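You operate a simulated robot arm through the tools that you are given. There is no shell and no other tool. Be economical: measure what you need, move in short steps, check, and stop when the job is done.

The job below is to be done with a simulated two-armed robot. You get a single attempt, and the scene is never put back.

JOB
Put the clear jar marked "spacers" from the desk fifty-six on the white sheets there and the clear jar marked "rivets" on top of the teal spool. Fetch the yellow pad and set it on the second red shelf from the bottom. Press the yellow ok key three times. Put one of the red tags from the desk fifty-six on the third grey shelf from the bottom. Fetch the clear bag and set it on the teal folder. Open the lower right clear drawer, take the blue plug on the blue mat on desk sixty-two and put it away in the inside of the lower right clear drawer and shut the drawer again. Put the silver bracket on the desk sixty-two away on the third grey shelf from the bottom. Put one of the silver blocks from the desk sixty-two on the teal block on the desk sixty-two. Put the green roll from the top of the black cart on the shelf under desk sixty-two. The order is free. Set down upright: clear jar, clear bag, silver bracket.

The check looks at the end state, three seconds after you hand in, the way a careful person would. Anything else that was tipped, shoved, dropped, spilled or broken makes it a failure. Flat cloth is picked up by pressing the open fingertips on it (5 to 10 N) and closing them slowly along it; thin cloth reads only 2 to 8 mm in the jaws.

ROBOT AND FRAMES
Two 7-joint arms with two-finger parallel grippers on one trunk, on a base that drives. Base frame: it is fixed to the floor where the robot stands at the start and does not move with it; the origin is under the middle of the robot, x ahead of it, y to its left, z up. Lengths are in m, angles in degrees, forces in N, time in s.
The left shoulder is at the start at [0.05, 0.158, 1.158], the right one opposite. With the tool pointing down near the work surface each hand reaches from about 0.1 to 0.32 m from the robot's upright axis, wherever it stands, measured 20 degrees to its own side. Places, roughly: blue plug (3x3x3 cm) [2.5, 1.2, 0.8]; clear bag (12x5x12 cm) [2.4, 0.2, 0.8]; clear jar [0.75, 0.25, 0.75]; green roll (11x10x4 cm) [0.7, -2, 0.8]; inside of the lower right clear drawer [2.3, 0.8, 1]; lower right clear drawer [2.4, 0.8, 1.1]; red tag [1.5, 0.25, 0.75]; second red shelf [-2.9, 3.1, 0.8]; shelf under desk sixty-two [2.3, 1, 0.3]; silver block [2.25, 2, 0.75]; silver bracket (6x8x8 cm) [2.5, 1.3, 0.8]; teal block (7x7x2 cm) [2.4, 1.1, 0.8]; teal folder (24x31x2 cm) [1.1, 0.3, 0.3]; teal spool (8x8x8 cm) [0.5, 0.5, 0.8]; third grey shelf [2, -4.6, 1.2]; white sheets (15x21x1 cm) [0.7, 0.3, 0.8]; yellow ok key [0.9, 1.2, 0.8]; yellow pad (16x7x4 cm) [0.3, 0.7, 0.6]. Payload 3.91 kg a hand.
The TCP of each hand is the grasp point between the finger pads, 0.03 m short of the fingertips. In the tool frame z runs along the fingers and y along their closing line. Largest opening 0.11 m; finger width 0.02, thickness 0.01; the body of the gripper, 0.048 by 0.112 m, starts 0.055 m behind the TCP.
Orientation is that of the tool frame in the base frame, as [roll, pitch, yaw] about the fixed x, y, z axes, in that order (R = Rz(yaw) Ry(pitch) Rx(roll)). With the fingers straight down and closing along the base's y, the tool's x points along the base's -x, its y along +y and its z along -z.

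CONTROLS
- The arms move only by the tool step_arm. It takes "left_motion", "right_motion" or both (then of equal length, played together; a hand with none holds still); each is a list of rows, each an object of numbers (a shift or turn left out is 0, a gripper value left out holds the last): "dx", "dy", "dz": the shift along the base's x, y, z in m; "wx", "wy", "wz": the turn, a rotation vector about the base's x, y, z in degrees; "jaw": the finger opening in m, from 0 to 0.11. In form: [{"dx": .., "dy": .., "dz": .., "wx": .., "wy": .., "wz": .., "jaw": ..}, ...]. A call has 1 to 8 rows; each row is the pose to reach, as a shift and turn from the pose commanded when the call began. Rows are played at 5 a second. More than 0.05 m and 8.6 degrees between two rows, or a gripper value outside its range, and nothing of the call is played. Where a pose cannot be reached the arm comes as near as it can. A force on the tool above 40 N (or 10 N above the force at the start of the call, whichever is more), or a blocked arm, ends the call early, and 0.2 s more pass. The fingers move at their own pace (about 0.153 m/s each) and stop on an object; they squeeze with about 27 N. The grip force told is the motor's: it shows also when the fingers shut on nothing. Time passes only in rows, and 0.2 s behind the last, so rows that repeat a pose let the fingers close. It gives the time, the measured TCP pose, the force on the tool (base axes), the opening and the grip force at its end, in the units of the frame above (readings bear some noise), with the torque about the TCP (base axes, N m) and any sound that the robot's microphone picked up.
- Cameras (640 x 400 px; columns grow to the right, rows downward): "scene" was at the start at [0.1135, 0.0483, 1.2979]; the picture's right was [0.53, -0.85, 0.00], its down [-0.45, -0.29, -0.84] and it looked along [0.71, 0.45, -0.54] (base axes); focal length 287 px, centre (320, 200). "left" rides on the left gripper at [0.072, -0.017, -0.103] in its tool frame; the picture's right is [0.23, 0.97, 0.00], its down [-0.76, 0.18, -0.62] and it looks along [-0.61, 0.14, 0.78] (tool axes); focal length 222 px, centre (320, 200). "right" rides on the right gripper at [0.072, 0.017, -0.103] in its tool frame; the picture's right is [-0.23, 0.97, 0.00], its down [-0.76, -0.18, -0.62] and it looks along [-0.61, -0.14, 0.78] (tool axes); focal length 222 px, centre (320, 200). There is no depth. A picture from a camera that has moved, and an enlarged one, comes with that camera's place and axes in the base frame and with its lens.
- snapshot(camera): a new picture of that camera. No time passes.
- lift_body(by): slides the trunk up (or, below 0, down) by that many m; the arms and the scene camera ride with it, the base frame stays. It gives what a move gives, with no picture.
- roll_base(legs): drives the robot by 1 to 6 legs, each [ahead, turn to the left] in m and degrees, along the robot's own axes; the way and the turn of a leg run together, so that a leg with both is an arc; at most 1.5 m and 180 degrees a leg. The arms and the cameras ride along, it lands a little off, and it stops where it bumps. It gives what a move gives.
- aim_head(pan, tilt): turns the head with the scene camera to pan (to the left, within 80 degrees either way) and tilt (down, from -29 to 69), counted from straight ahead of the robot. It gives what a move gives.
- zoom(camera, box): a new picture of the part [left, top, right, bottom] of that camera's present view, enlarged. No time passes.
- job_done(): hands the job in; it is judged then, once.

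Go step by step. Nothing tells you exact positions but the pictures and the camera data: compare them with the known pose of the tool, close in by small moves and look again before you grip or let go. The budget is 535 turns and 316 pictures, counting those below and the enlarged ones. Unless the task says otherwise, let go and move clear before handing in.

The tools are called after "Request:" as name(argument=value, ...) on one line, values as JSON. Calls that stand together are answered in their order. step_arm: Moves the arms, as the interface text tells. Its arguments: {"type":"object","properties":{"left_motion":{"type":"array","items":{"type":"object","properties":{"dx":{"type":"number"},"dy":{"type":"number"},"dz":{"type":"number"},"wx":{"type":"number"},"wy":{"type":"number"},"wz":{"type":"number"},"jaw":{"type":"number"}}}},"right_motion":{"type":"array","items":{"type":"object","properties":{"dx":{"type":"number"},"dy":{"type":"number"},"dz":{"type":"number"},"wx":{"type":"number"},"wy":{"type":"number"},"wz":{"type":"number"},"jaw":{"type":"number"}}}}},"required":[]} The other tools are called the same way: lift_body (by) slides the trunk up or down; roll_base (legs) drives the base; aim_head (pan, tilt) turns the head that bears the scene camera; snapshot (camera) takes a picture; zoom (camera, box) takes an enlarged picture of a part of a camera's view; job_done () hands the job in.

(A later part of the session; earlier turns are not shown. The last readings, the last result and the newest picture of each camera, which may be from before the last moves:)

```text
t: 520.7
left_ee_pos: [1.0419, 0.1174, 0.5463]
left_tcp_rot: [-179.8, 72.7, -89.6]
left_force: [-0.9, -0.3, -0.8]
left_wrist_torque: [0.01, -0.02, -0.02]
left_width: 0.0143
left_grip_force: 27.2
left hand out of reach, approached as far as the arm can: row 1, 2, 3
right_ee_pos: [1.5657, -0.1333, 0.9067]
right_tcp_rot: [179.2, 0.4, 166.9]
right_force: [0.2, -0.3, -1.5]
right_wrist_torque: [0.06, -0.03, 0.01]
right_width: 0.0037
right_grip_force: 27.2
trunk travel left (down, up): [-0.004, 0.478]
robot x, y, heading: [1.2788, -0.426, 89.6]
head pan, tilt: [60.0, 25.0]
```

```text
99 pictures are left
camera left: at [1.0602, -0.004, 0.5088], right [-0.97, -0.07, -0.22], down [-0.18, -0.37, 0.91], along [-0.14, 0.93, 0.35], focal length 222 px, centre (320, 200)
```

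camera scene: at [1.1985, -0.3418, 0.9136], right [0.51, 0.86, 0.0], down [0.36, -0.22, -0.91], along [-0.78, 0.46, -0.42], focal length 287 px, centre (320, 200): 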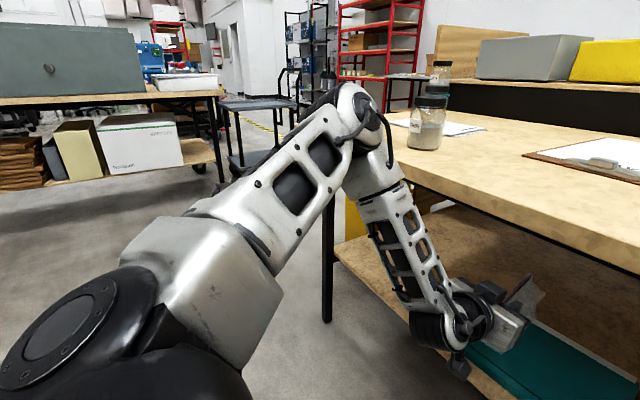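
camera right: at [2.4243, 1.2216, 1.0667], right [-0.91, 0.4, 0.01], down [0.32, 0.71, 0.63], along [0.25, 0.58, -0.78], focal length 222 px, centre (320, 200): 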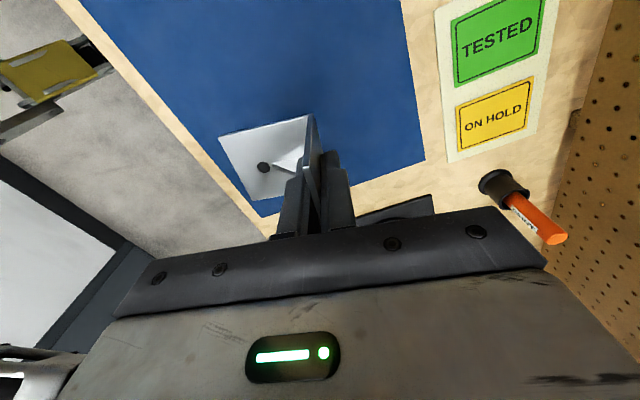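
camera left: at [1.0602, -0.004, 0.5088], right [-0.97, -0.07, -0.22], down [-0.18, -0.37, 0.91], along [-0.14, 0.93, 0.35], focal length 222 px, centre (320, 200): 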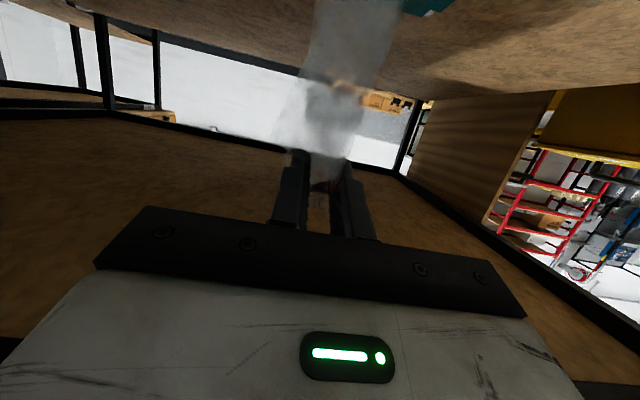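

Request:
step_arm(left_motion=[{"wx": -7, "dz": -0.01, "dx": 0.01}, {"wx": -14, "dz": -0.02, "dx": 0.02, "dy": 0.01}, {"wx": -20, "dz": -0.03, "dx": 0.03, "dy": 0.02}, {"wx": -20, "dz": -0.03, "dx": 0.03, "dy": 0.05}, {"wx": -20, "dz": -0.04, "dx": 0.03, "dy": 0.08}])

Request:
snapshot(camera="scene")

```text
t: 521.9
left_ee_pos: [1.0504, 0.1705, 0.536]
left_tcp_rot: [-179.9, 52.7, -89.8]
left_force: [-0.5, 0.2, 0.4]
left_wrist_torque: [-0.02, 0.0, 0.01]
left_width: 0.0141
left_grip_force: 27.0
left hand out of reach, approached as far as the arm can: row 2, 3, 4, 5
right_ee_pos: [1.5663, -0.1341, 0.9064]
right_tcp_rot: [179.5, 0.4, 166.8]
right_force: [0.5, 0.8, -1.3]
right_wrist_torque: [0.0, 0.01, 0.01]
right_width: 0.0036
right_grip_force: 26.9
trunk travel left (down, up): [-0.004, 0.478]
robot x, y, heading: [1.2773, -0.4302, 89.4]
head pan, tilt: [60.0, 25.0]
```

```text
98 pictures are left
camera scene: at [1.1985, -0.3418, 0.9136], right [0.51, 0.86, 0.0], down [0.36, -0.22, -0.91], along [-0.78, 0.46, -0.42], focal length 287 px, centre (320, 200)
```

scene: 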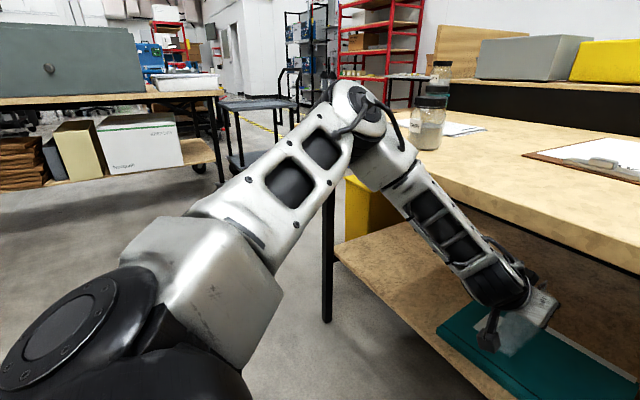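

I'll try with the arm stretched straighter (elbow then drops below the desk edge): back the base a little and extend while lowering.

Request:
roll_base(legs=[[-0.1, 0]])

Request:
step_arm(left_motion=[{"dy": 0.03}, {"dy": 0.06, "dz": -0.01}, {"dy": 0.09, "dz": -0.03}, {"dy": 0.11, "dz": -0.05}, {"dy": 0.12, "dz": -0.07}])

Request:
snapshot(camera="scene")

```text
t: 523.0
left_ee_pos: [1.0478, 0.0685, 0.5355]
left_tcp_rot: [-179.9, 52.8, -89.7]
left_force: [-0.8, -0.8, -0.8]
left_wrist_torque: [-0.01, 0.02, 0.01]
left_width: 0.014
left_grip_force: 26.8
right_ee_pos: [1.5646, -0.2332, 0.9067]
right_tcp_rot: [179.4, 0.4, 166.9]
right_force: [-0.4, -0.6, -0.7]
right_wrist_torque: [0.02, 0.02, 0.02]
right_width: 0.0035
right_grip_force: 27.3
trunk travel left (down, up): [-0.004, 0.478]
robot x, y, heading: [1.2832, -0.5311, 89.5]
head pan, tilt: [60.0, 25.0]
```

```text
t: 524.2
left_ee_pos: [1.0077, 0.104, 0.5421]
left_tcp_rot: [-179.9, 52.6, -89.7]
left_force: [0.1, -0.7, 0.3]
left_wrist_torque: [0.02, -0.01, 0.0]
left_width: 0.0139
left_grip_force: 27.4
left hand out of reach, approached as far as the arm can: row 1, 2, 3, 4, 5
right_ee_pos: [1.5659, -0.2345, 0.9062]
right_tcp_rot: [179.4, 0.3, 166.9]
right_force: [-1.3, -0.8, -1.6]
right_wrist_torque: [0.0, -0.03, 0.0]
right_width: 0.0036
right_grip_force: 27.4
trunk travel left (down, up): [-0.004, 0.478]
robot x, y, heading: [1.2763, -0.5304, 89.7]
head pan, tilt: [60.0, 25.0]
```

```text
97 pictures are left
camera scene: at [1.1974, -0.443, 0.9136], right [0.51, 0.86, 0.0], down [0.36, -0.21, -0.91], along [-0.78, 0.46, -0.42], focal length 287 px, centre (320, 200)
```

scene: 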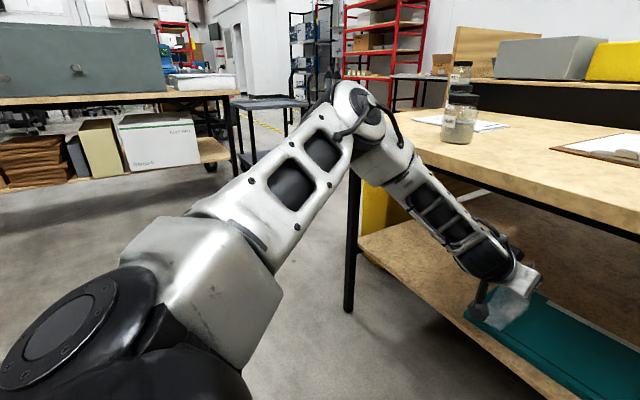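

My upper arm seems stuck at shoulder height in this posture. I back away from the desk and try reaching low by first drawing the hand in close, so the elbow may drop.

Request:
roll_base(legs=[[-0.3, 0]])

Request:
step_arm(left_motion=[{"dy": -0.04, "dx": 0.01}, {"dy": -0.08, "dx": 0.02}, {"dy": -0.12, "dx": 0.03}, {"dy": -0.16, "dx": 0.04}, {"dy": -0.2, "dx": 0.05}, {"dy": -0.24, "dx": 0.06}, {"dy": -0.28, "dx": 0.07}, {"dy": -0.32, "dx": 0.08}])

Request:
snapshot(camera="scene")

```text
t: 526.2
left_ee_pos: [1.0037, -0.1935, 0.5404]
left_tcp_rot: [-179.8, 52.8, -89.6]
left_force: [0.0, 0.0, -1.0]
left_wrist_torque: [0.01, -0.01, 0.0]
left_width: 0.0137
left_grip_force: 26.9
right_ee_pos: [1.563, -0.5303, 0.9066]
right_tcp_rot: [179.4, 0.3, 167.0]
right_force: [0.8, -0.4, -1.5]
right_wrist_torque: [0.02, 0.0, 0.0]
right_width: 0.0039
right_grip_force: 27.4
trunk travel left (down, up): [-0.004, 0.478]
robot x, y, heading: [1.2782, -0.8296, 89.5]
head pan, tilt: [60.0, 25.0]
```

```text
t: 528.0
left_ee_pos: [1.0806, -0.448, 0.5178]
left_tcp_rot: [-179.9, 52.9, -89.6]
left_force: [0.4, 0.7, -0.2]
left_wrist_torque: [-0.02, 0.02, 0.0]
left_width: 0.0137
left_grip_force: 27.0
left hand out of reach, approached as far as the arm can: row 7, 8
right_ee_pos: [1.5611, -0.5297, 0.9058]
right_tcp_rot: [179.4, 0.3, 167.0]
right_force: [0.2, -0.6, -1.3]
right_wrist_torque: [0.01, -0.02, -0.02]
right_width: 0.0035
right_grip_force: 27.0
trunk travel left (down, up): [-0.004, 0.478]
robot x, y, heading: [1.2763, -0.8272, 89.6]
head pan, tilt: [60.0, 25.0]
```

```text
96 pictures are left
camera scene: at [1.1947, -0.7397, 0.9136], right [0.51, 0.86, 0.0], down [0.36, -0.21, -0.91], along [-0.78, 0.46, -0.42], focal length 287 px, centre (320, 200)
```

scene: 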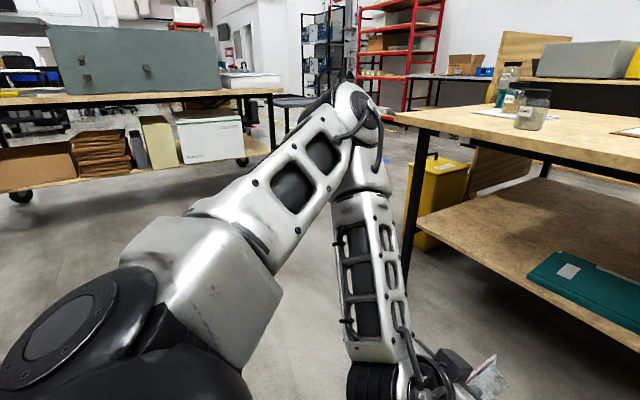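

Request:
step_arm(left_motion=[{"dz": -0.03, "wx": -6}, {"dz": -0.06, "wx": -12}, {"dz": -0.1, "wx": -18}, {"dz": -0.14, "wx": -24, "dx": -0.03}, {"dz": -0.18, "wx": -30, "dx": -0.06}])

Request:
snapshot(camera="scene")

```text
t: 529.2
left_ee_pos: [0.9968, -0.45, 0.3992]
left_tcp_rot: [180.0, 22.7, -89.8]
left_force: [0.6, -0.2, -0.7]
left_wrist_torque: [0.0, -0.01, -0.01]
left_width: 0.0134
left_grip_force: 26.7
left hand out of reach, approached as far as the arm can: row 1, 2, 3, 4, 5
right_ee_pos: [1.5628, -0.5294, 0.9066]
right_tcp_rot: [179.4, 0.4, 167.0]
right_force: [-0.2, 0.2, -1.4]
right_wrist_torque: [0.03, -0.01, 0.02]
right_width: 0.0034
right_grip_force: 26.5
trunk travel left (down, up): [-0.004, 0.478]
robot x, y, heading: [1.2757, -0.8262, 89.7]
head pan, tilt: [60.0, 25.0]
```

```text
95 pictures are left
camera scene: at [1.1947, -0.7397, 0.9136], right [0.51, 0.86, 0.0], down [0.36, -0.21, -0.91], along [-0.78, 0.46, -0.42], focal length 287 px, centre (320, 200)
```

scene: 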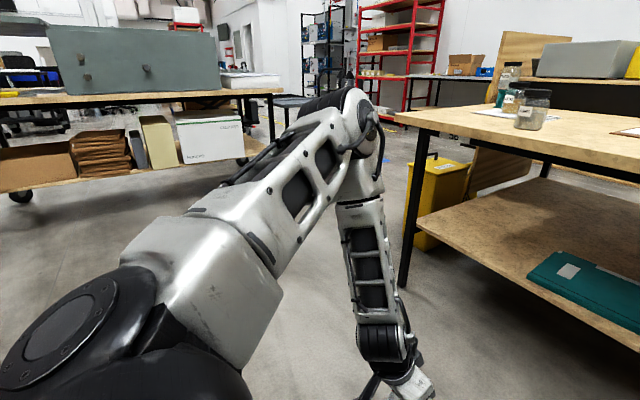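

The elbow can't drop below shoulder height, which limits how deep I can reach low. A grip on the bag's near edge will help: I bring the bag back up onto the desk edge and regrasp it there.

Request:
step_arm(left_motion=[{"dz": 0.04, "wx": 7}, {"dz": 0.08, "wx": 14, "dx": 0.02}, {"dz": 0.12, "wx": 21, "dx": 0.04}, {"dz": 0.16, "wx": 30, "dx": 0.06}])

Request:
lift_body(by=0.265)

Request:
step_arm(left_motion=[{"dz": 0.04}, {"dz": 0.08}, {"dz": 0.12, "dy": 0.04}, {"dz": 0.16, "dy": 0.08}, {"dz": 0.16, "dy": 0.1}])

Request:
roll_base(legs=[[0.42, 0]])

Request:
aim_head(pan=15, tilt=35)

Request:
snapshot(camera="scene")

```text
refused: row 4 steps farther than a row can; nothing moved
```

```text
t: 532.0
left_ee_pos: [0.9966, -0.4494, 0.6631]
left_tcp_rot: [180.0, 22.6, -89.7]
left_force: [-0.5, 0.1, -0.9]
left_wrist_torque: [0.03, 0.01, 0.03]
left_width: 0.0131
left_grip_force: 26.6
right_ee_pos: [1.5615, -0.5301, 1.1717]
right_tcp_rot: [179.4, 0.3, 167.0]
right_force: [-0.1, -0.4, -1.1]
right_wrist_torque: [-0.01, 0.02, 0.0]
right_width: 0.0035
right_grip_force: 26.4
trunk travel left (down, up): [-0.269, 0.213]
robot x, y, heading: [1.2794, -0.8282, 89.5]
head pan, tilt: [60.0, 25.0]
```

```text
refused: row 3 steps farther than a row can; nothing moved
```

```text
t: 534.6
left_ee_pos: [0.9997, -0.0253, 0.6652]
left_tcp_rot: [179.8, 22.7, -89.7]
left_force: [-1.1, -0.3, -1.3]
left_wrist_torque: [0.0, 0.01, 0.01]
left_width: 0.013
left_grip_force: 26.9
right_ee_pos: [1.5654, -0.1064, 1.1705]
right_tcp_rot: [179.4, 0.3, 167.0]
right_force: [0.5, -0.6, -0.5]
right_wrist_torque: [0.0, 0.02, 0.01]
right_width: 0.0037
right_grip_force: 26.8
trunk travel left (down, up): [-0.269, 0.213]
robot x, y, heading: [1.2808, -0.4038, 89.6]
head pan, tilt: [60.0, 25.0]
```

```text
t: 535.7
left_ee_pos: [1.0009, -0.0256, 0.6636]
left_tcp_rot: [179.9, 22.6, -89.8]
left_force: [0.5, -0.4, -0.7]
left_wrist_torque: [-0.02, -0.02, 0.0]
left_width: 0.0131
left_grip_force: 26.9
right_ee_pos: [1.5652, -0.1059, 1.1714]
right_tcp_rot: [179.3, 0.3, 167.0]
right_force: [-0.3, 0.1, -1.9]
right_wrist_torque: [0.05, -0.02, 0.02]
right_width: 0.0036
right_grip_force: 26.9
trunk travel left (down, up): [-0.269, 0.213]
robot x, y, heading: [1.2828, -0.4011, 90.0]
head pan, tilt: [15.0, 35.0]
```

```text
94 pictures are left
camera scene: at [1.2549, -0.2773, 1.1629], right [0.97, 0.25, 0.0], down [0.14, -0.55, -0.82], along [-0.21, 0.79, -0.57], focal length 287 px, centre (320, 200)
```

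scene: 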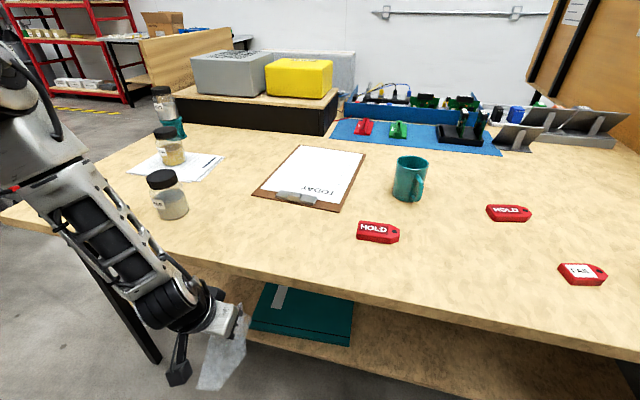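

Some rows were refused, but nothing was touched. I back off again and raise the bag properly.

Request:
roll_base(legs=[[-0.3, 0]])

Request:
step_arm(left_motion=[{"dz": 0.04, "wx": 6}, {"dz": 0.08, "wx": 12}, {"dz": 0.12, "wx": 18}, {"dz": 0.16, "wx": 24}, {"dz": 0.2, "wx": 30}, {"dz": 0.24, "wx": 30}, {"dz": 0.28, "wx": 30}, {"dz": 0.31, "wx": 30}])

Request:
roll_base(legs=[[0.33, 0]])

Request:
snapshot(camera="scene")

```text
t: 537.8
left_ee_pos: [0.9962, -0.3333, 0.664]
left_tcp_rot: [179.9, 22.8, -89.2]
left_force: [0.3, -0.1, 0.3]
left_wrist_torque: [0.01, -0.01, -0.04]
left_width: 0.0128
left_grip_force: 27.2
right_ee_pos: [1.5617, -0.4083, 1.1709]
right_tcp_rot: [179.4, 0.3, 167.5]
right_force: [-0.2, -0.3, -1.6]
right_wrist_torque: [0.02, -0.02, -0.04]
right_width: 0.0032
right_grip_force: 27.1
trunk travel left (down, up): [-0.269, 0.213]
robot x, y, heading: [1.2806, -0.7058, 90.3]
head pan, tilt: [15.0, 35.0]
```

```text
t: 539.5
left_ee_pos: [0.9918, -0.3102, 0.9845]
left_tcp_rot: [-179.5, 52.6, -88.8]
left_force: [-0.2, 0.2, -0.6]
left_wrist_torque: [-0.04, 0.02, 0.0]
left_width: 0.0126
left_grip_force: 26.7
left hand out of reach, approached as far as the arm can: row 4, 5, 6, 7, 8
right_ee_pos: [1.5619, -0.4086, 1.1718]
right_tcp_rot: [179.4, 0.4, 167.5]
right_force: [-0.1, -0.1, -0.4]
right_wrist_torque: [0.03, 0.01, -0.05]
right_width: 0.0037
right_grip_force: 26.7
trunk travel left (down, up): [-0.269, 0.213]
robot x, y, heading: [1.2811, -0.7101, 90.1]
head pan, tilt: [15.0, 35.0]
```

```text
t: 541.7
left_ee_pos: [0.9935, 0.0237, 0.9849]
left_tcp_rot: [-179.4, 52.6, -89.0]
left_force: [0.0, -0.3, -0.6]
left_wrist_torque: [-0.04, 0.03, 0.0]
left_width: 0.0129
left_grip_force: 27.3
right_ee_pos: [1.5629, -0.0785, 1.1723]
right_tcp_rot: [179.4, 0.3, 167.3]
right_force: [0.3, -0.1, -1.3]
right_wrist_torque: [-0.01, 0.01, 0.02]
right_width: 0.0036
right_grip_force: 26.7
trunk travel left (down, up): [-0.269, 0.213]
robot x, y, heading: [1.2783, -0.3767, 89.9]
head pan, tilt: [15.0, 35.0]
```

```text
93 pictures are left
camera scene: at [1.2538, -0.2515, 1.1628], right [0.97, 0.26, 0.0], down [0.15, -0.55, -0.82], along [-0.21, 0.79, -0.57], focal length 287 px, centre (320, 200)
```

scene: 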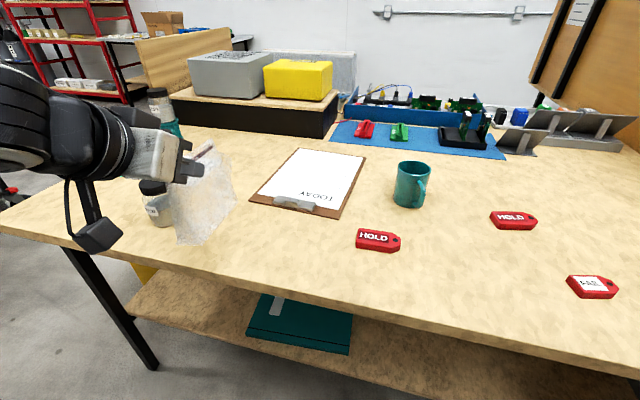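

Request:
step_arm(left_motion=[{"dx": 0.03, "dy": 0.02}, {"dx": 0.06, "dy": 0.04}, {"dx": 0.085, "dy": 0.065}, {"dx": 0.088, "dy": 0.088, "dz": -0.03}, {"dx": 0.088, "dy": 0.09, "dz": -0.07}, {"dx": 0.088, "dy": 0.09, "dz": -0.105}, {"dx": 0.088, "dy": 0.09, "dz": -0.118}])

Request:
step_arm(left_motion=[{"dz": -0.003}, {"dz": -0.003, "jaw": 0.03}, {"dz": -0.003, "jaw": 0.06}, {"dz": -0.003, "jaw": 0.06}, {"dy": -0.03, "dz": 0.03}, {"dy": -0.06, "dz": 0.06}, {"dy": -0.08, "dz": 0.1}])

Request:
snapshot(camera="scene")

Request:
snapshot(camera="left")

```text
t: 543.3
left_ee_pos: [1.0872, 0.1156, 0.8726]
left_tcp_rot: [-179.3, 53.7, -89.3]
left_force: [7.4, 1.6, 25.7]
left_wrist_torque: [0.34, -0.1, -0.04]
left_width: 0.0133
left_grip_force: 27.7
right_ee_pos: [1.5644, -0.0813, 1.1723]
right_tcp_rot: [179.3, 0.3, 167.3]
right_force: [0.5, 0.1, -0.9]
right_wrist_torque: [0.0, 0.03, -0.03]
right_width: 0.0039
right_grip_force: 27.5
trunk travel left (down, up): [-0.269, 0.213]
robot x, y, heading: [1.2775, -0.3794, 89.7]
head pan, tilt: [15.0, 35.0]
```

```text
t: 544.9
left_ee_pos: [1.082, 0.0351, 0.9703]
left_tcp_rot: [-179.6, 52.6, -89.1]
left_force: [-0.3, -0.5, -1.4]
left_wrist_torque: [0.0, 0.0, -0.01]
left_width: 0.0602
left_grip_force: 0.0
right_ee_pos: [1.5618, -0.079, 1.1716]
right_tcp_rot: [179.4, 0.3, 167.2]
right_force: [0.1, 0.0, -1.0]
right_wrist_torque: [0.04, -0.02, 0.0]
right_width: 0.0038
right_grip_force: 26.7
trunk travel left (down, up): [-0.269, 0.213]
robot x, y, heading: [1.2782, -0.3787, 90.1]
head pan, tilt: [15.0, 35.0]
```

```text
92 pictures are left
camera scene: at [1.2539, -0.2521, 1.1629], right [0.97, 0.26, 0.0], down [0.15, -0.55, -0.82], along [-0.21, 0.79, -0.57], focal length 287 px, centre (320, 200)
```

scene: 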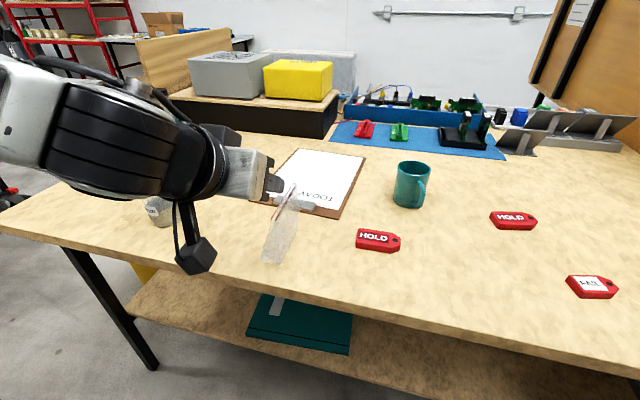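

```text
91 pictures are left
camera left: at [1.102, -0.0925, 0.9762], right [-0.97, -0.15, -0.19], down [-0.18, -0.03, 0.98], along [-0.15, 0.99, 0.01], focal length 222 px, centre (320, 200)
```

left: 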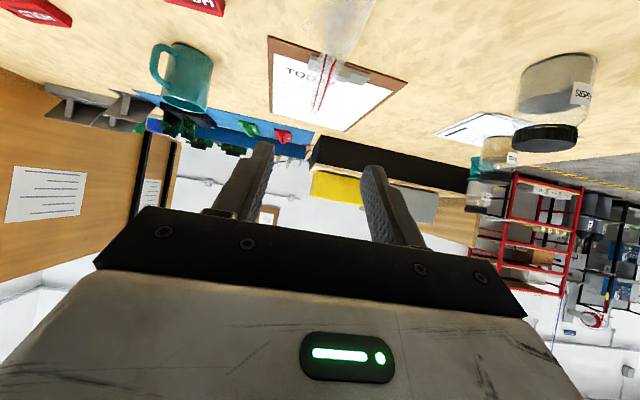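

The bag stands at y 0.08–0.20. I regrasp at its near top corner with about 40° tilt.

Request:
step_arm(left_motion=[{"wx": -6, "dz": -0.02}, {"wx": -12.6, "dz": -0.04, "dx": 0.003, "dy": 0.02}, {"wx": -12.6, "dz": -0.07, "dx": 0.004, "dy": 0.045}, {"wx": -12.6, "dz": -0.105, "dx": 0.004, "dy": 0.058}, {"wx": -12.6, "dz": -0.105, "dx": 0.004, "dy": 0.058, "jaw": 0.03}, {"wx": -12.6, "dz": -0.105, "dx": 0.004, "dy": 0.058, "jaw": 0.0}, {"wx": -12.6, "dz": -0.105, "dx": 0.004, "dy": 0.058, "jaw": 0.0}])

Request:
step_arm(left_motion=[{"dz": 0.03}, {"dz": 0.06}, {"dz": 0.09, "dy": -0.03}, {"dz": 0.1, "dy": -0.06}])

Request:
snapshot(camera="scene")

Request:
snapshot(camera="left")

```text
t: 546.5
left_ee_pos: [1.0884, 0.0893, 0.8644]
left_tcp_rot: [-179.8, 40.1, -89.4]
left_force: [-0.1, -0.3, 3.6]
left_wrist_torque: [0.16, 0.22, 0.04]
left_width: 0.0171
left_grip_force: 26.8
right_ee_pos: [1.5635, -0.0787, 1.1719]
right_tcp_rot: [179.4, 0.3, 167.3]
right_force: [-0.3, -0.6, -1.3]
right_wrist_torque: [0.04, -0.02, 0.02]
right_width: 0.0034
right_grip_force: 26.8
trunk travel left (down, up): [-0.269, 0.213]
robot x, y, heading: [1.2803, -0.3783, 89.7]
head pan, tilt: [15.0, 35.0]
```

```text
t: 547.5
left_ee_pos: [1.0854, 0.0297, 0.962]
left_tcp_rot: [-179.7, 39.9, -89.2]
left_force: [0.7, 0.0, -0.8]
left_wrist_torque: [-0.01, 0.01, 0.01]
left_width: 0.0166
left_grip_force: 26.8
right_ee_pos: [1.563, -0.0791, 1.1713]
right_tcp_rot: [179.4, 0.3, 167.3]
right_force: [0.5, -0.3, -1.6]
right_wrist_torque: [0.04, 0.02, -0.01]
right_width: 0.0035
right_grip_force: 27.0
trunk travel left (down, up): [-0.269, 0.213]
robot x, y, heading: [1.2777, -0.3771, 90.0]
head pan, tilt: [15.0, 35.0]
```

```text
90 pictures are left
camera scene: at [1.2537, -0.252, 1.1629], right [0.97, 0.26, 0.0], down [0.15, -0.55, -0.82], along [-0.21, 0.79, -0.57], focal length 287 px, centre (320, 200)
```

scene: 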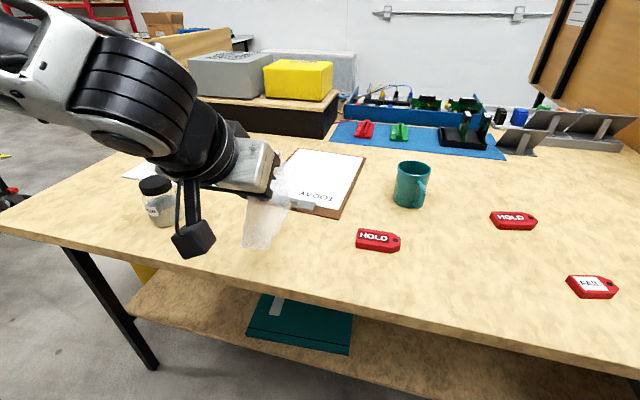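

```text
89 pictures are left
camera left: at [1.1053, -0.0923, 0.9945], right [-0.97, -0.18, -0.15], down [-0.18, 0.18, 0.97], along [-0.15, 0.97, -0.21], focal length 222 px, centre (320, 200)
```

left: 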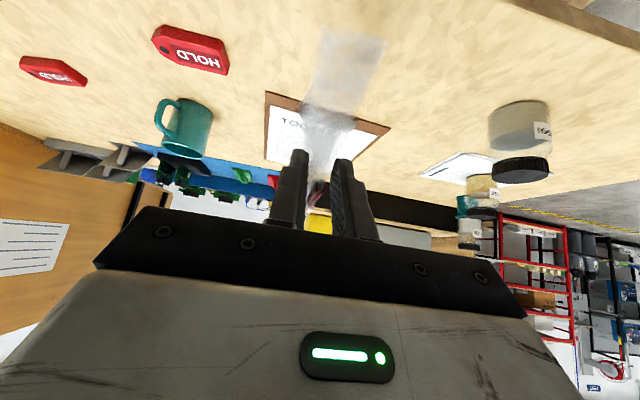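

Grip is at the near edge now. I back away, lower the trunk, set tilt to about 50° and lower the bag as far as possible before going in.

Request:
roll_base(legs=[[-0.38, 0]])

Request:
lift_body(by=-0.266)

Request:
step_arm(left_motion=[{"dz": -0.04, "wx": 3}, {"dz": -0.08, "wx": 6}, {"dz": -0.12, "wx": 8}, {"dz": -0.16, "wx": 10}, {"dz": -0.2, "wx": 10}, {"dz": -0.24, "wx": 10}])

Request:
aim_head(pan=55, tilt=30)

Request:
snapshot(camera="scene")

```text
t: 549.9
left_ee_pos: [1.0882, -0.3442, 0.9607]
left_tcp_rot: [-179.7, 40.0, -89.8]
left_force: [-0.5, 0.2, -1.6]
left_wrist_torque: [-0.04, 0.02, -0.05]
left_width: 0.0164
left_grip_force: 26.7
right_ee_pos: [1.5633, -0.4582, 1.1709]
right_tcp_rot: [179.4, 0.2, 166.7]
right_force: [0.7, -0.9, -1.0]
right_wrist_torque: [0.05, -0.01, 0.02]
right_width: 0.0035
right_grip_force: 27.0
trunk travel left (down, up): [-0.269, 0.213]
robot x, y, heading: [1.2742, -0.7538, 89.1]
head pan, tilt: [15.0, 35.0]
```

```text
t: 552.6
left_ee_pos: [1.0879, -0.343, 0.6956]
left_tcp_rot: [-179.8, 40.0, -89.8]
left_force: [-0.7, 0.1, 0.5]
left_wrist_torque: [-0.04, 0.01, 0.01]
left_width: 0.0162
left_grip_force: 26.7
right_ee_pos: [1.5631, -0.4576, 0.9061]
right_tcp_rot: [179.5, 0.3, 166.6]
right_force: [0.2, -0.2, -1.2]
right_wrist_torque: [0.02, 0.04, 0.0]
right_width: 0.0035
right_grip_force: 26.6
trunk travel left (down, up): [-0.003, 0.479]
robot x, y, heading: [1.2756, -0.7522, 89.3]
head pan, tilt: [15.0, 35.0]
```

```text
t: 554.0
left_ee_pos: [1.0671, -0.3413, 0.4892]
left_tcp_rot: [-179.5, 50.1, -89.8]
left_force: [0.3, 0.4, 0.1]
left_wrist_torque: [0.0, 0.03, -0.01]
left_width: 0.0159
left_grip_force: 27.4
left hand out of reach, approached as far as the arm can: row 5, 6
right_ee_pos: [1.5625, -0.458, 0.9047]
right_tcp_rot: [179.4, 0.4, 166.6]
right_force: [0.4, -0.4, -1.5]
right_wrist_torque: [0.02, -0.01, 0.03]
right_width: 0.0036
right_grip_force: 27.2
trunk travel left (down, up): [-0.003, 0.479]
robot x, y, heading: [1.2758, -0.7557, 89.1]
head pan, tilt: [15.0, 35.0]
```

```text
t: 555.1
left_ee_pos: [1.0677, -0.3408, 0.4894]
left_tcp_rot: [-179.5, 49.9, -89.7]
left_force: [0.1, 0.0, -0.3]
left_wrist_torque: [-0.02, -0.01, 0.02]
left_width: 0.0156
left_grip_force: 26.8
right_ee_pos: [1.5625, -0.4578, 0.9049]
right_tcp_rot: [179.4, 0.3, 166.6]
right_force: [-0.7, -0.4, -0.2]
right_wrist_torque: [0.04, -0.02, -0.02]
right_width: 0.0038
right_grip_force: 27.5
trunk travel left (down, up): [-0.003, 0.479]
robot x, y, heading: [1.2769, -0.7512, 89.1]
head pan, tilt: [55.0, 30.0]
```

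```text
88 pictures are left
camera scene: at [1.2005, -0.6598, 0.9046], right [0.59, 0.81, 0.0], down [0.41, -0.29, -0.87], along [-0.7, 0.51, -0.5], focal length 287 px, centre (320, 200)
```

scene: 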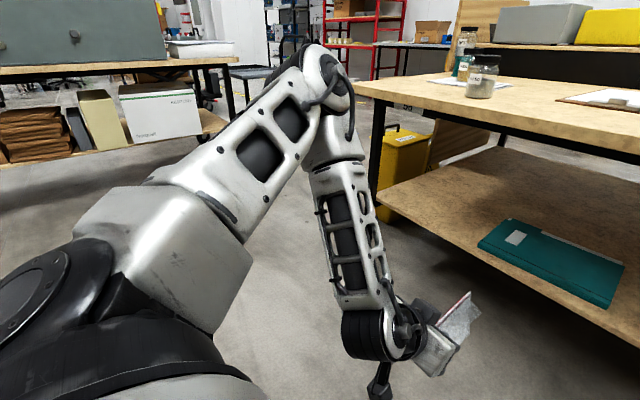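

Request:
step_arm(left_motion=[{"dx": -0.03, "dz": -0.01}, {"dx": -0.06, "dz": -0.03}, {"dx": -0.09, "dz": -0.05}, {"dx": -0.1, "dz": -0.05, "dy": 0.02}])

```text
t: 556.1
left_ee_pos: [0.965, -0.3218, 0.4409]
left_tcp_rot: [-179.8, 50.0, -89.8]
left_force: [-0.2, -0.1, 0.0]
left_wrist_torque: [-0.03, 0.01, 0.0]
left_width: 0.0158
left_grip_force: 27.0
left hand out of reach, approached as far as the arm can: row 3
right_ee_pos: [1.5632, -0.4568, 0.9046]
right_tcp_rot: [179.4, 0.3, 166.6]
right_force: [-0.8, 0.6, -1.8]
right_wrist_torque: [0.03, -0.04, 0.01]
right_width: 0.0034
right_grip_force: 27.0
trunk travel left (down, up): [-0.003, 0.479]
robot x, y, heading: [1.2773, -0.7536, 89.1]
head pan, tilt: [55.0, 30.0]
```

That helps: directly in front of the elbow I reach z 0.44. I test extending forward at this height.

Request:
step_arm(left_motion=[{"dy": 0.03}, {"dy": 0.06}, {"dy": 0.09}, {"dy": 0.12}])

Request:
snapshot(camera="scene")

```text
t: 557.1
left_ee_pos: [0.9585, -0.2082, 0.4593]
left_tcp_rot: [-179.7, 50.0, -89.9]
left_force: [0.1, -0.8, -1.2]
left_wrist_torque: [0.0, 0.04, 0.02]
left_width: 0.0158
left_grip_force: 27.1
left hand out of reach, approached as far as the arm can: row 2, 3, 4
right_ee_pos: [1.5624, -0.4584, 0.9058]
right_tcp_rot: [179.4, 0.4, 166.6]
right_force: [-0.3, -0.2, -1.7]
right_wrist_torque: [0.04, 0.0, 0.0]
right_width: 0.0036
right_grip_force: 27.0
trunk travel left (down, up): [-0.003, 0.479]
robot x, y, heading: [1.2767, -0.7559, 89.3]
head pan, tilt: [55.0, 30.0]
```

```text
87 pictures are left
camera scene: at [1.2004, -0.6599, 0.9046], right [0.58, 0.81, 0.0], down [0.41, -0.29, -0.87], along [-0.7, 0.51, -0.5], focal length 287 px, centre (320, 200)
```

scene: 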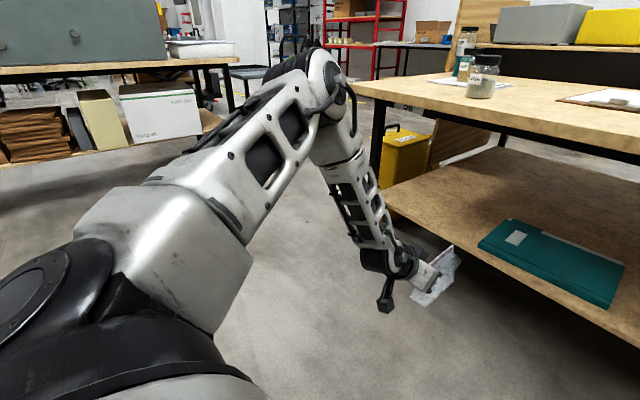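

Forearm will clear the desk edge with TCP at about y 0.16. I roll forward 0.33 m and look.

Request:
roll_base(legs=[[0.33, 0]])

Request:
snapshot(camera="scene")

Request:
snapshot(camera="left")

```text
t: 559.3
left_ee_pos: [0.9624, 0.1288, 0.4596]
left_tcp_rot: [-179.7, 50.0, -89.7]
left_force: [-0.3, 0.7, -0.4]
left_wrist_torque: [0.0, 0.01, -0.01]
left_width: 0.0158
left_grip_force: 27.0
right_ee_pos: [1.5685, -0.1195, 0.9052]
right_tcp_rot: [179.4, 0.3, 166.6]
right_force: [0.2, -0.3, -1.4]
right_wrist_torque: [0.02, 0.0, 0.04]
right_width: 0.0036
right_grip_force: 26.9
trunk travel left (down, up): [-0.003, 0.479]
robot x, y, heading: [1.2773, -0.41, 89.2]
head pan, tilt: [55.0, 30.0]
```

```text
86 pictures are left
camera scene: at [1.2049, -0.322, 0.9046], right [0.58, 0.81, 0.0], down [0.41, -0.29, -0.87], along [-0.7, 0.51, -0.5], focal length 287 px, centre (320, 200)
```

scene: 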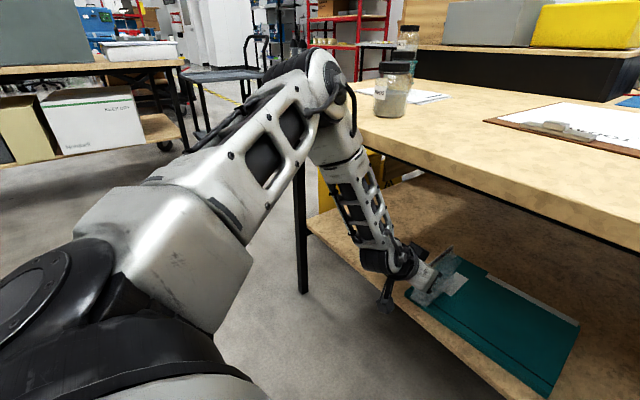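

```text
85 pictures are left
camera left: at [0.9809, 0.0022, 0.4709], right [-0.97, -0.14, -0.18], down [-0.18, 0.01, 0.98], along [-0.14, 0.99, -0.04], focal length 222 px, centre (320, 200)
```

left: 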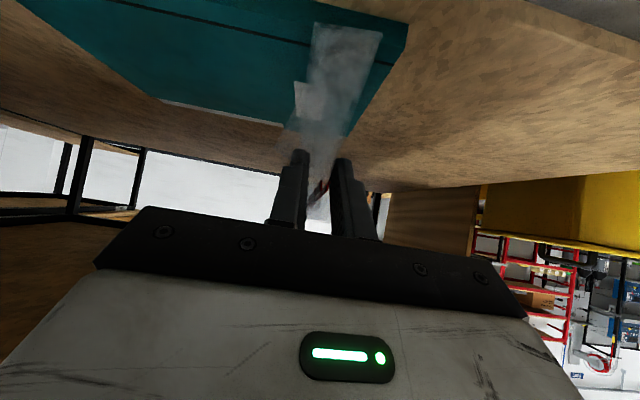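

Request:
roll_base(legs=[[0.025, 0]])

Request:
step_arm(left_motion=[{"dx": 0.006, "dz": -0.006}, {"dx": 0.012, "dz": -0.012}, {"dx": 0.012, "dz": -0.018}])

Request:
snapshot(camera="left")

Request:
zoom(camera="scene", box=[300, 40, 600, 400])

```text
t: 560.2
left_ee_pos: [0.9635, 0.1539, 0.4594]
left_tcp_rot: [-179.7, 50.0, -89.8]
left_force: [-0.6, 0.8, 0.0]
left_wrist_torque: [-0.02, -0.01, 0.0]
left_width: 0.0157
left_grip_force: 26.9
right_ee_pos: [1.5676, -0.0943, 0.9048]
right_tcp_rot: [179.4, 0.2, 166.5]
right_force: [0.8, -0.1, -1.6]
right_wrist_torque: [0.01, -0.04, 0.03]
right_width: 0.0035
right_grip_force: 26.9
trunk travel left (down, up): [-0.003, 0.479]
robot x, y, heading: [1.2787, -0.3875, 89.4]
head pan, tilt: [55.0, 30.0]
```

```text
t: 561.0
left_ee_pos: [0.9702, 0.1467, 0.4587]
left_tcp_rot: [-179.7, 50.2, -89.8]
left_force: [0.9, 1.3, 2.5]
left_wrist_torque: [0.11, 0.04, -0.03]
left_width: 0.0156
left_grip_force: 27.1
left hand out of reach, approached as far as the arm can: row 1, 2, 3
right_ee_pos: [1.568, -0.0946, 0.906]
right_tcp_rot: [179.4, 0.3, 166.6]
right_force: [-0.1, 0.2, -1.3]
right_wrist_torque: [0.03, 0.0, -0.01]
right_width: 0.0039
right_grip_force: 27.0
trunk travel left (down, up): [-0.003, 0.479]
robot x, y, heading: [1.2838, -0.388, 89.3]
head pan, tilt: [55.0, 30.0]
```

```text
84 pictures are left
camera left: at [0.9889, 0.0207, 0.4704], right [-0.97, -0.14, -0.18], down [-0.18, 0.01, 0.98], along [-0.14, 0.99, -0.04], focal length 222 px, centre (320, 200)
```

left: 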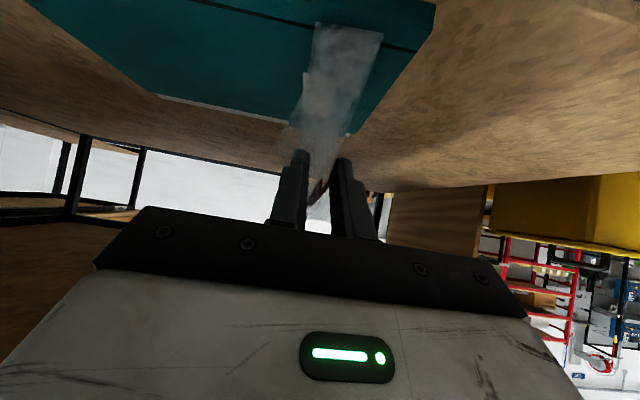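

```text
1.11 times, centred on (450, 220) of scene
camera zoom: at [1.2053, -0.2966, 0.9047], right [0.58, 0.81, 0.0], down [0.41, -0.29, -0.87], along [-0.7, 0.51, -0.5], focal length 319 px, centre (176, 178)
```

zoom: 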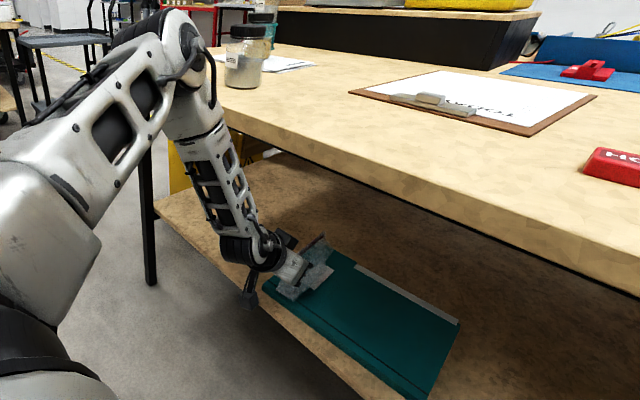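

The bag touches the folder and lies fully over it. I open the jaw and back straight out.

Request:
step_arm(left_motion=[{"jaw": 0.025}, {"jaw": 0.05}, {"jaw": 0.07}, {"jaw": 0.07}])

Request:
snapshot(camera="left")

Request:
roll_base(legs=[[-0.15, 0]])

Request:
aim_head(pan=30, tilt=25)

Request:
snapshot(camera="scene")

```text
t: 562.0
left_ee_pos: [0.9711, 0.1473, 0.458]
left_tcp_rot: [-179.7, 50.0, -89.7]
left_force: [-0.8, 0.6, -0.4]
left_wrist_torque: [0.0, 0.02, 0.01]
left_width: 0.0701
left_grip_force: 0.1
right_ee_pos: [1.5679, -0.0948, 0.9055]
right_tcp_rot: [179.4, 0.3, 166.6]
right_force: [-0.4, -0.7, -1.9]
right_wrist_torque: [0.03, 0.01, 0.0]
right_width: 0.0037
right_grip_force: 27.0
trunk travel left (down, up): [-0.003, 0.479]
robot x, y, heading: [1.2811, -0.3909, 89.2]
head pan, tilt: [55.0, 30.0]
```

```text
82 pictures are left
camera left: at [0.9888, 0.0202, 0.4699], right [-0.97, -0.14, -0.18], down [-0.18, 0.01, 0.98], along [-0.14, 0.99, -0.04], focal length 222 px, centre (320, 200)
```

left: 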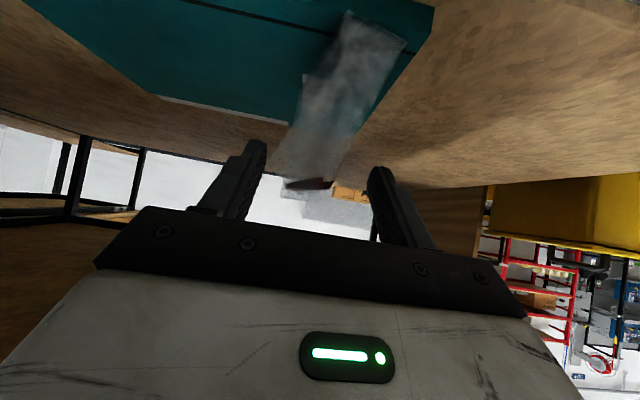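

```text
t: 563.3
left_ee_pos: [0.968, -0.001, 0.4584]
left_tcp_rot: [-179.7, 50.0, -89.7]
left_force: [-0.4, 0.1, 0.3]
left_wrist_torque: [0.04, 0.0, 0.01]
left_width: 0.0699
left_grip_force: 0.0
right_ee_pos: [1.5662, -0.2423, 0.9053]
right_tcp_rot: [179.4, 0.3, 166.8]
right_force: [-0.1, 0.7, -1.4]
right_wrist_torque: [-0.01, -0.01, 0.0]
right_width: 0.0038
right_grip_force: 27.2
trunk travel left (down, up): [-0.003, 0.479]
robot x, y, heading: [1.2796, -0.5382, 89.1]
head pan, tilt: [55.0, 30.0]
```

```text
t: 564.2
left_ee_pos: [0.9678, -0.0013, 0.4589]
left_tcp_rot: [-179.7, 49.9, -89.7]
left_force: [-0.2, 0.4, 0.2]
left_wrist_torque: [-0.01, 0.01, -0.02]
left_width: 0.0697
left_grip_force: 0.0
right_ee_pos: [1.5662, -0.2415, 0.9058]
right_tcp_rot: [179.4, 0.3, 166.7]
right_force: [-1.2, -0.1, -1.5]
right_wrist_torque: [-0.02, 0.0, -0.01]
right_width: 0.0037
right_grip_force: 26.6
trunk travel left (down, up): [-0.003, 0.479]
robot x, y, heading: [1.2745, -0.5347, 89.2]
head pan, tilt: [30.0, 25.0]
```

```text
81 pictures are left
camera scene: at [1.2316, -0.4168, 0.9126], right [0.87, 0.49, 0.0], down [0.21, -0.37, -0.91], along [-0.44, 0.79, -0.42], focal length 287 px, centre (320, 200)
```

scene: 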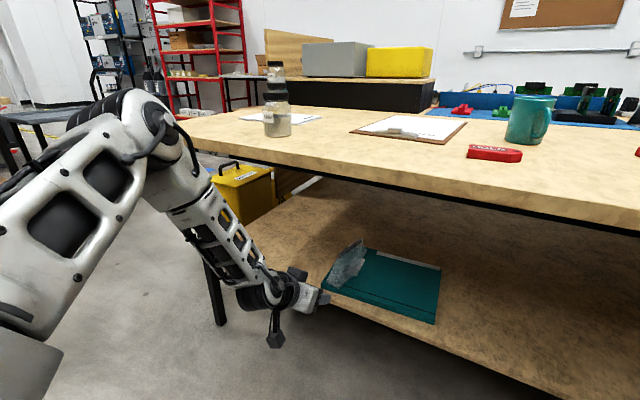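

Request:
zoom(camera="scene", box=[290, 220, 450, 340])

```text
3.33 times, centred on (370, 280) of scene
camera zoom: at [1.2316, -0.4168, 0.9126], right [0.87, 0.49, 0.0], down [0.21, -0.37, -0.91], along [-0.44, 0.79, -0.42], focal length 958 px, centre (153, -67)
```

zoom: 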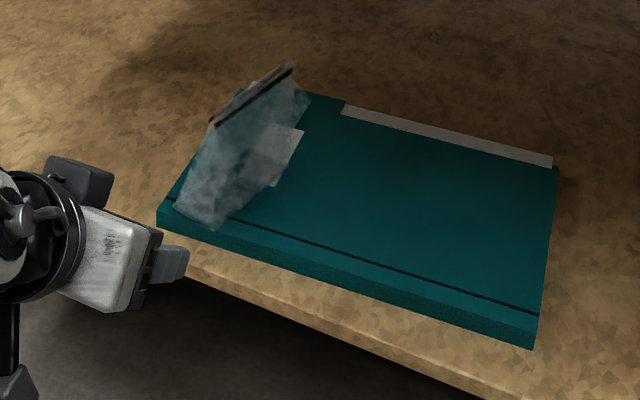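

The bag stands upright on the folder. Now a red tag: I back off, raise the trunk, bring the left tool upright again and turn it 90° to pinch the tag's width.

Request:
roll_base(legs=[[-0.2, 0]])

Request:
lift_body(by=0.22)

Request:
step_arm(left_motion=[{"dz": 0.04, "dx": 0.03}, {"dz": 0.08, "dx": 0.05, "wx": -8}, {"dz": 0.12, "dx": 0.07, "wx": -16}, {"dz": 0.16, "dx": 0.1, "wx": -24}, {"dz": 0.2, "dx": 0.12, "wx": -32}, {"dz": 0.24, "dx": 0.12, "wx": -40}, {"dz": 0.28, "dx": 0.12, "wx": -48}, {"dz": 0.3, "dx": 0.12, "wx": -50}])

Request:
step_arm(left_motion=[{"wz": 8.5}, {"wz": 17}, {"wz": 25.5}, {"wz": 34}, {"wz": 42.5}, {"wz": 51}, {"wz": 59.5}, {"wz": 68}])

Request:
step_arm(left_motion=[{"wz": 8.5}, {"wz": 17}, {"wz": 25.5}, {"wz": 34}])

Request:
roll_base(legs=[[0.25, 0], [0, -16]])

Request:
aim_head(pan=10, tilt=35)

Request:
snapshot(camera="scene")

```text
t: 565.8
left_ee_pos: [0.9696, -0.1983, 0.4576]
left_tcp_rot: [-179.7, 50.0, -90.4]
left_force: [-0.5, 0.5, -0.1]
left_wrist_torque: [-0.02, 0.0, 0.01]
left_width: 0.0701
left_grip_force: 0.1
right_ee_pos: [1.565, -0.4435, 0.904]
right_tcp_rot: [179.4, 0.3, 166.2]
right_force: [0.1, -0.8, -1.5]
right_wrist_torque: [0.02, 0.0, 0.0]
right_width: 0.0035
right_grip_force: 27.1
trunk travel left (down, up): [-0.003, 0.479]
robot x, y, heading: [1.2778, -0.7356, 88.6]
head pan, tilt: [30.0, 25.0]
```

```text
t: 568.1
left_ee_pos: [0.9692, -0.1982, 0.6783]
left_tcp_rot: [-179.8, 50.0, -90.3]
left_force: [0.2, -0.3, 0.5]
left_wrist_torque: [0.02, 0.03, 0.04]
left_width: 0.0701
left_grip_force: 0.1
right_ee_pos: [1.565, -0.444, 1.1249]
right_tcp_rot: [179.5, 0.3, 166.2]
right_force: [0.3, -0.1, -1.6]
right_wrist_torque: [0.01, -0.03, 0.0]
right_width: 0.0037
right_grip_force: 27.3
trunk travel left (down, up): [-0.223, 0.259]
robot x, y, heading: [1.2745, -0.7341, 88.7]
head pan, tilt: [30.0, 25.0]
```

```text
t: 570.0
left_ee_pos: [1.0758, -0.2141, 0.9722]
left_tcp_rot: [-179.4, 0.1, -90.2]
left_force: [-0.4, 0.4, 0.7]
left_wrist_torque: [0.02, -0.03, 0.0]
left_width: 0.0702
left_grip_force: 0.0
left hand out of reach, approached as far as the arm can: row 7, 8
right_ee_pos: [1.5663, -0.4424, 1.1255]
right_tcp_rot: [179.4, 0.3, 166.3]
right_force: [0.8, -0.6, -1.6]
right_wrist_torque: [0.03, 0.02, 0.0]
right_width: 0.0035
right_grip_force: 26.6
trunk travel left (down, up): [-0.223, 0.259]
robot x, y, heading: [1.2764, -0.7364, 88.7]
head pan, tilt: [30.0, 25.0]
```

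```text
t: 571.8
left_ee_pos: [1.0779, -0.2163, 0.9723]
left_tcp_rot: [-179.2, 0.0, -21.9]
left_force: [0.0, 0.3, 0.1]
left_wrist_torque: [0.01, -0.02, 0.02]
left_width: 0.07
left_grip_force: 0.1
right_ee_pos: [1.5648, -0.4439, 1.1247]
right_tcp_rot: [179.5, 0.3, 166.2]
right_force: [-0.1, -0.2, -0.8]
right_wrist_torque: [0.02, -0.01, 0.02]
right_width: 0.0036
right_grip_force: 27.2
trunk travel left (down, up): [-0.223, 0.259]
robot x, y, heading: [1.2802, -0.7375, 88.7]
head pan, tilt: [30.0, 25.0]
```

```text
t: 572.8
left_ee_pos: [1.0774, -0.2152, 0.9716]
left_tcp_rot: [-179.5, -0.1, 12.1]
left_force: [0.1, -0.5, 0.3]
left_wrist_torque: [0.0, 0.0, -0.02]
left_width: 0.0701
left_grip_force: 0.0
right_ee_pos: [1.5648, -0.4436, 1.1255]
right_tcp_rot: [179.4, 0.3, 166.2]
right_force: [0.0, -0.2, -1.0]
right_wrist_torque: [-0.02, 0.01, 0.0]
right_width: 0.0038
right_grip_force: 26.8
trunk travel left (down, up): [-0.223, 0.259]
robot x, y, heading: [1.2761, -0.7379, 88.7]
head pan, tilt: [30.0, 25.0]
```

```text
t: 575.5
left_ee_pos: [1.2342, 0.069, 0.9718]
left_tcp_rot: [-179.5, -0.1, -4.1]
left_force: [0.1, -0.5, 0.1]
left_wrist_torque: [-0.02, 0.02, 0.02]
left_width: 0.07
left_grip_force: 0.1
right_ee_pos: [1.6393, -0.2853, 1.1251]
right_tcp_rot: [179.4, 0.3, 150.2]
right_force: [-0.3, -0.7, -2.0]
right_wrist_torque: [-0.01, -0.02, 0.02]
right_width: 0.0035
right_grip_force: 27.7
trunk travel left (down, up): [-0.223, 0.259]
robot x, y, heading: [1.2808, -0.4888, 72.8]
head pan, tilt: [30.0, 25.0]
```

```text
t: 576.3
left_ee_pos: [1.233, 0.0679, 0.9728]
left_tcp_rot: [-179.3, -0.1, -4.1]
left_force: [0.7, 0.1, -0.8]
left_wrist_torque: [0.01, 0.0, 0.0]
left_width: 0.07
left_grip_force: 0.0
right_ee_pos: [1.6401, -0.2833, 1.1254]
right_tcp_rot: [179.3, 0.3, 150.1]
right_force: [0.9, 0.6, -0.8]
right_wrist_torque: [0.02, 0.02, -0.01]
right_width: 0.0034
right_grip_force: 27.5
trunk travel left (down, up): [-0.223, 0.259]
robot x, y, heading: [1.2804, -0.4833, 72.8]
head pan, tilt: [10.0, 35.0]
```

```text
79 pictures are left
camera scene: at [1.3008, -0.3607, 1.1169], right [0.99, -0.12, 0.0], down [-0.07, -0.57, -0.82], along [0.1, 0.81, -0.57], focal length 287 px, centre (320, 200)
```

scene: 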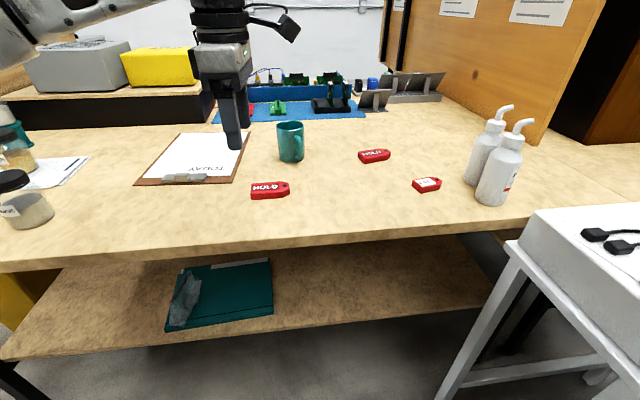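

Request:
roll_base(legs=[[0.14, 0]])

Request:
step_arm(left_motion=[{"dx": -0.01, "dy": -0.005, "dz": -0.03}, {"dx": -0.02, "dy": -0.01, "dz": -0.06}])

Request:
snapshot(camera="left")

```text
t: 577.7
left_ee_pos: [1.2745, 0.2028, 0.9722]
left_tcp_rot: [-179.4, -0.1, -4.1]
left_force: [-0.7, -0.5, 0.4]
left_wrist_torque: [-0.02, 0.01, 0.02]
left_width: 0.0699
left_grip_force: 0.1
right_ee_pos: [1.6803, -0.151, 1.1257]
right_tcp_rot: [179.4, 0.3, 150.3]
right_force: [-0.6, 0.6, -1.6]
right_wrist_torque: [0.03, 0.04, 0.0]
right_width: 0.0035
right_grip_force: 27.2
trunk travel left (down, up): [-0.223, 0.259]
robot x, y, heading: [1.3212, -0.3527, 72.8]
head pan, tilt: [10.0, 35.0]
```

```text
t: 578.3
left_ee_pos: [1.2554, 0.1943, 0.9124]
left_tcp_rot: [-179.3, -0.1, -4.1]
left_force: [-0.1, -0.9, -0.6]
left_wrist_torque: [0.01, 0.0, 0.03]
left_width: 0.0701
left_grip_force: 0.1
right_ee_pos: [1.6808, -0.1508, 1.1263]
right_tcp_rot: [179.4, 0.4, 150.3]
right_force: [0.2, 0.4, -1.6]
right_wrist_torque: [0.01, 0.01, 0.01]
right_width: 0.0035
right_grip_force: 27.1
trunk travel left (down, up): [-0.223, 0.259]
robot x, y, heading: [1.3245, -0.3528, 72.9]
head pan, tilt: [10.0, 35.0]
```

```text
78 pictures are left
camera left: at [1.33, 0.204, 1.017], right [0.16, -0.99, -0.01], down [-0.77, -0.13, 0.62], along [-0.61, -0.09, -0.79], focal length 222 px, centre (320, 200)
```

left: 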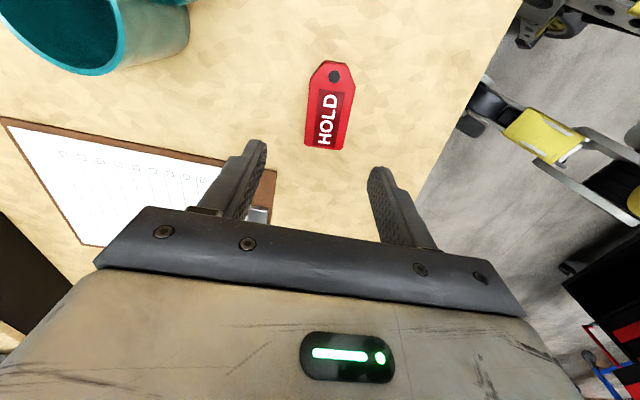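

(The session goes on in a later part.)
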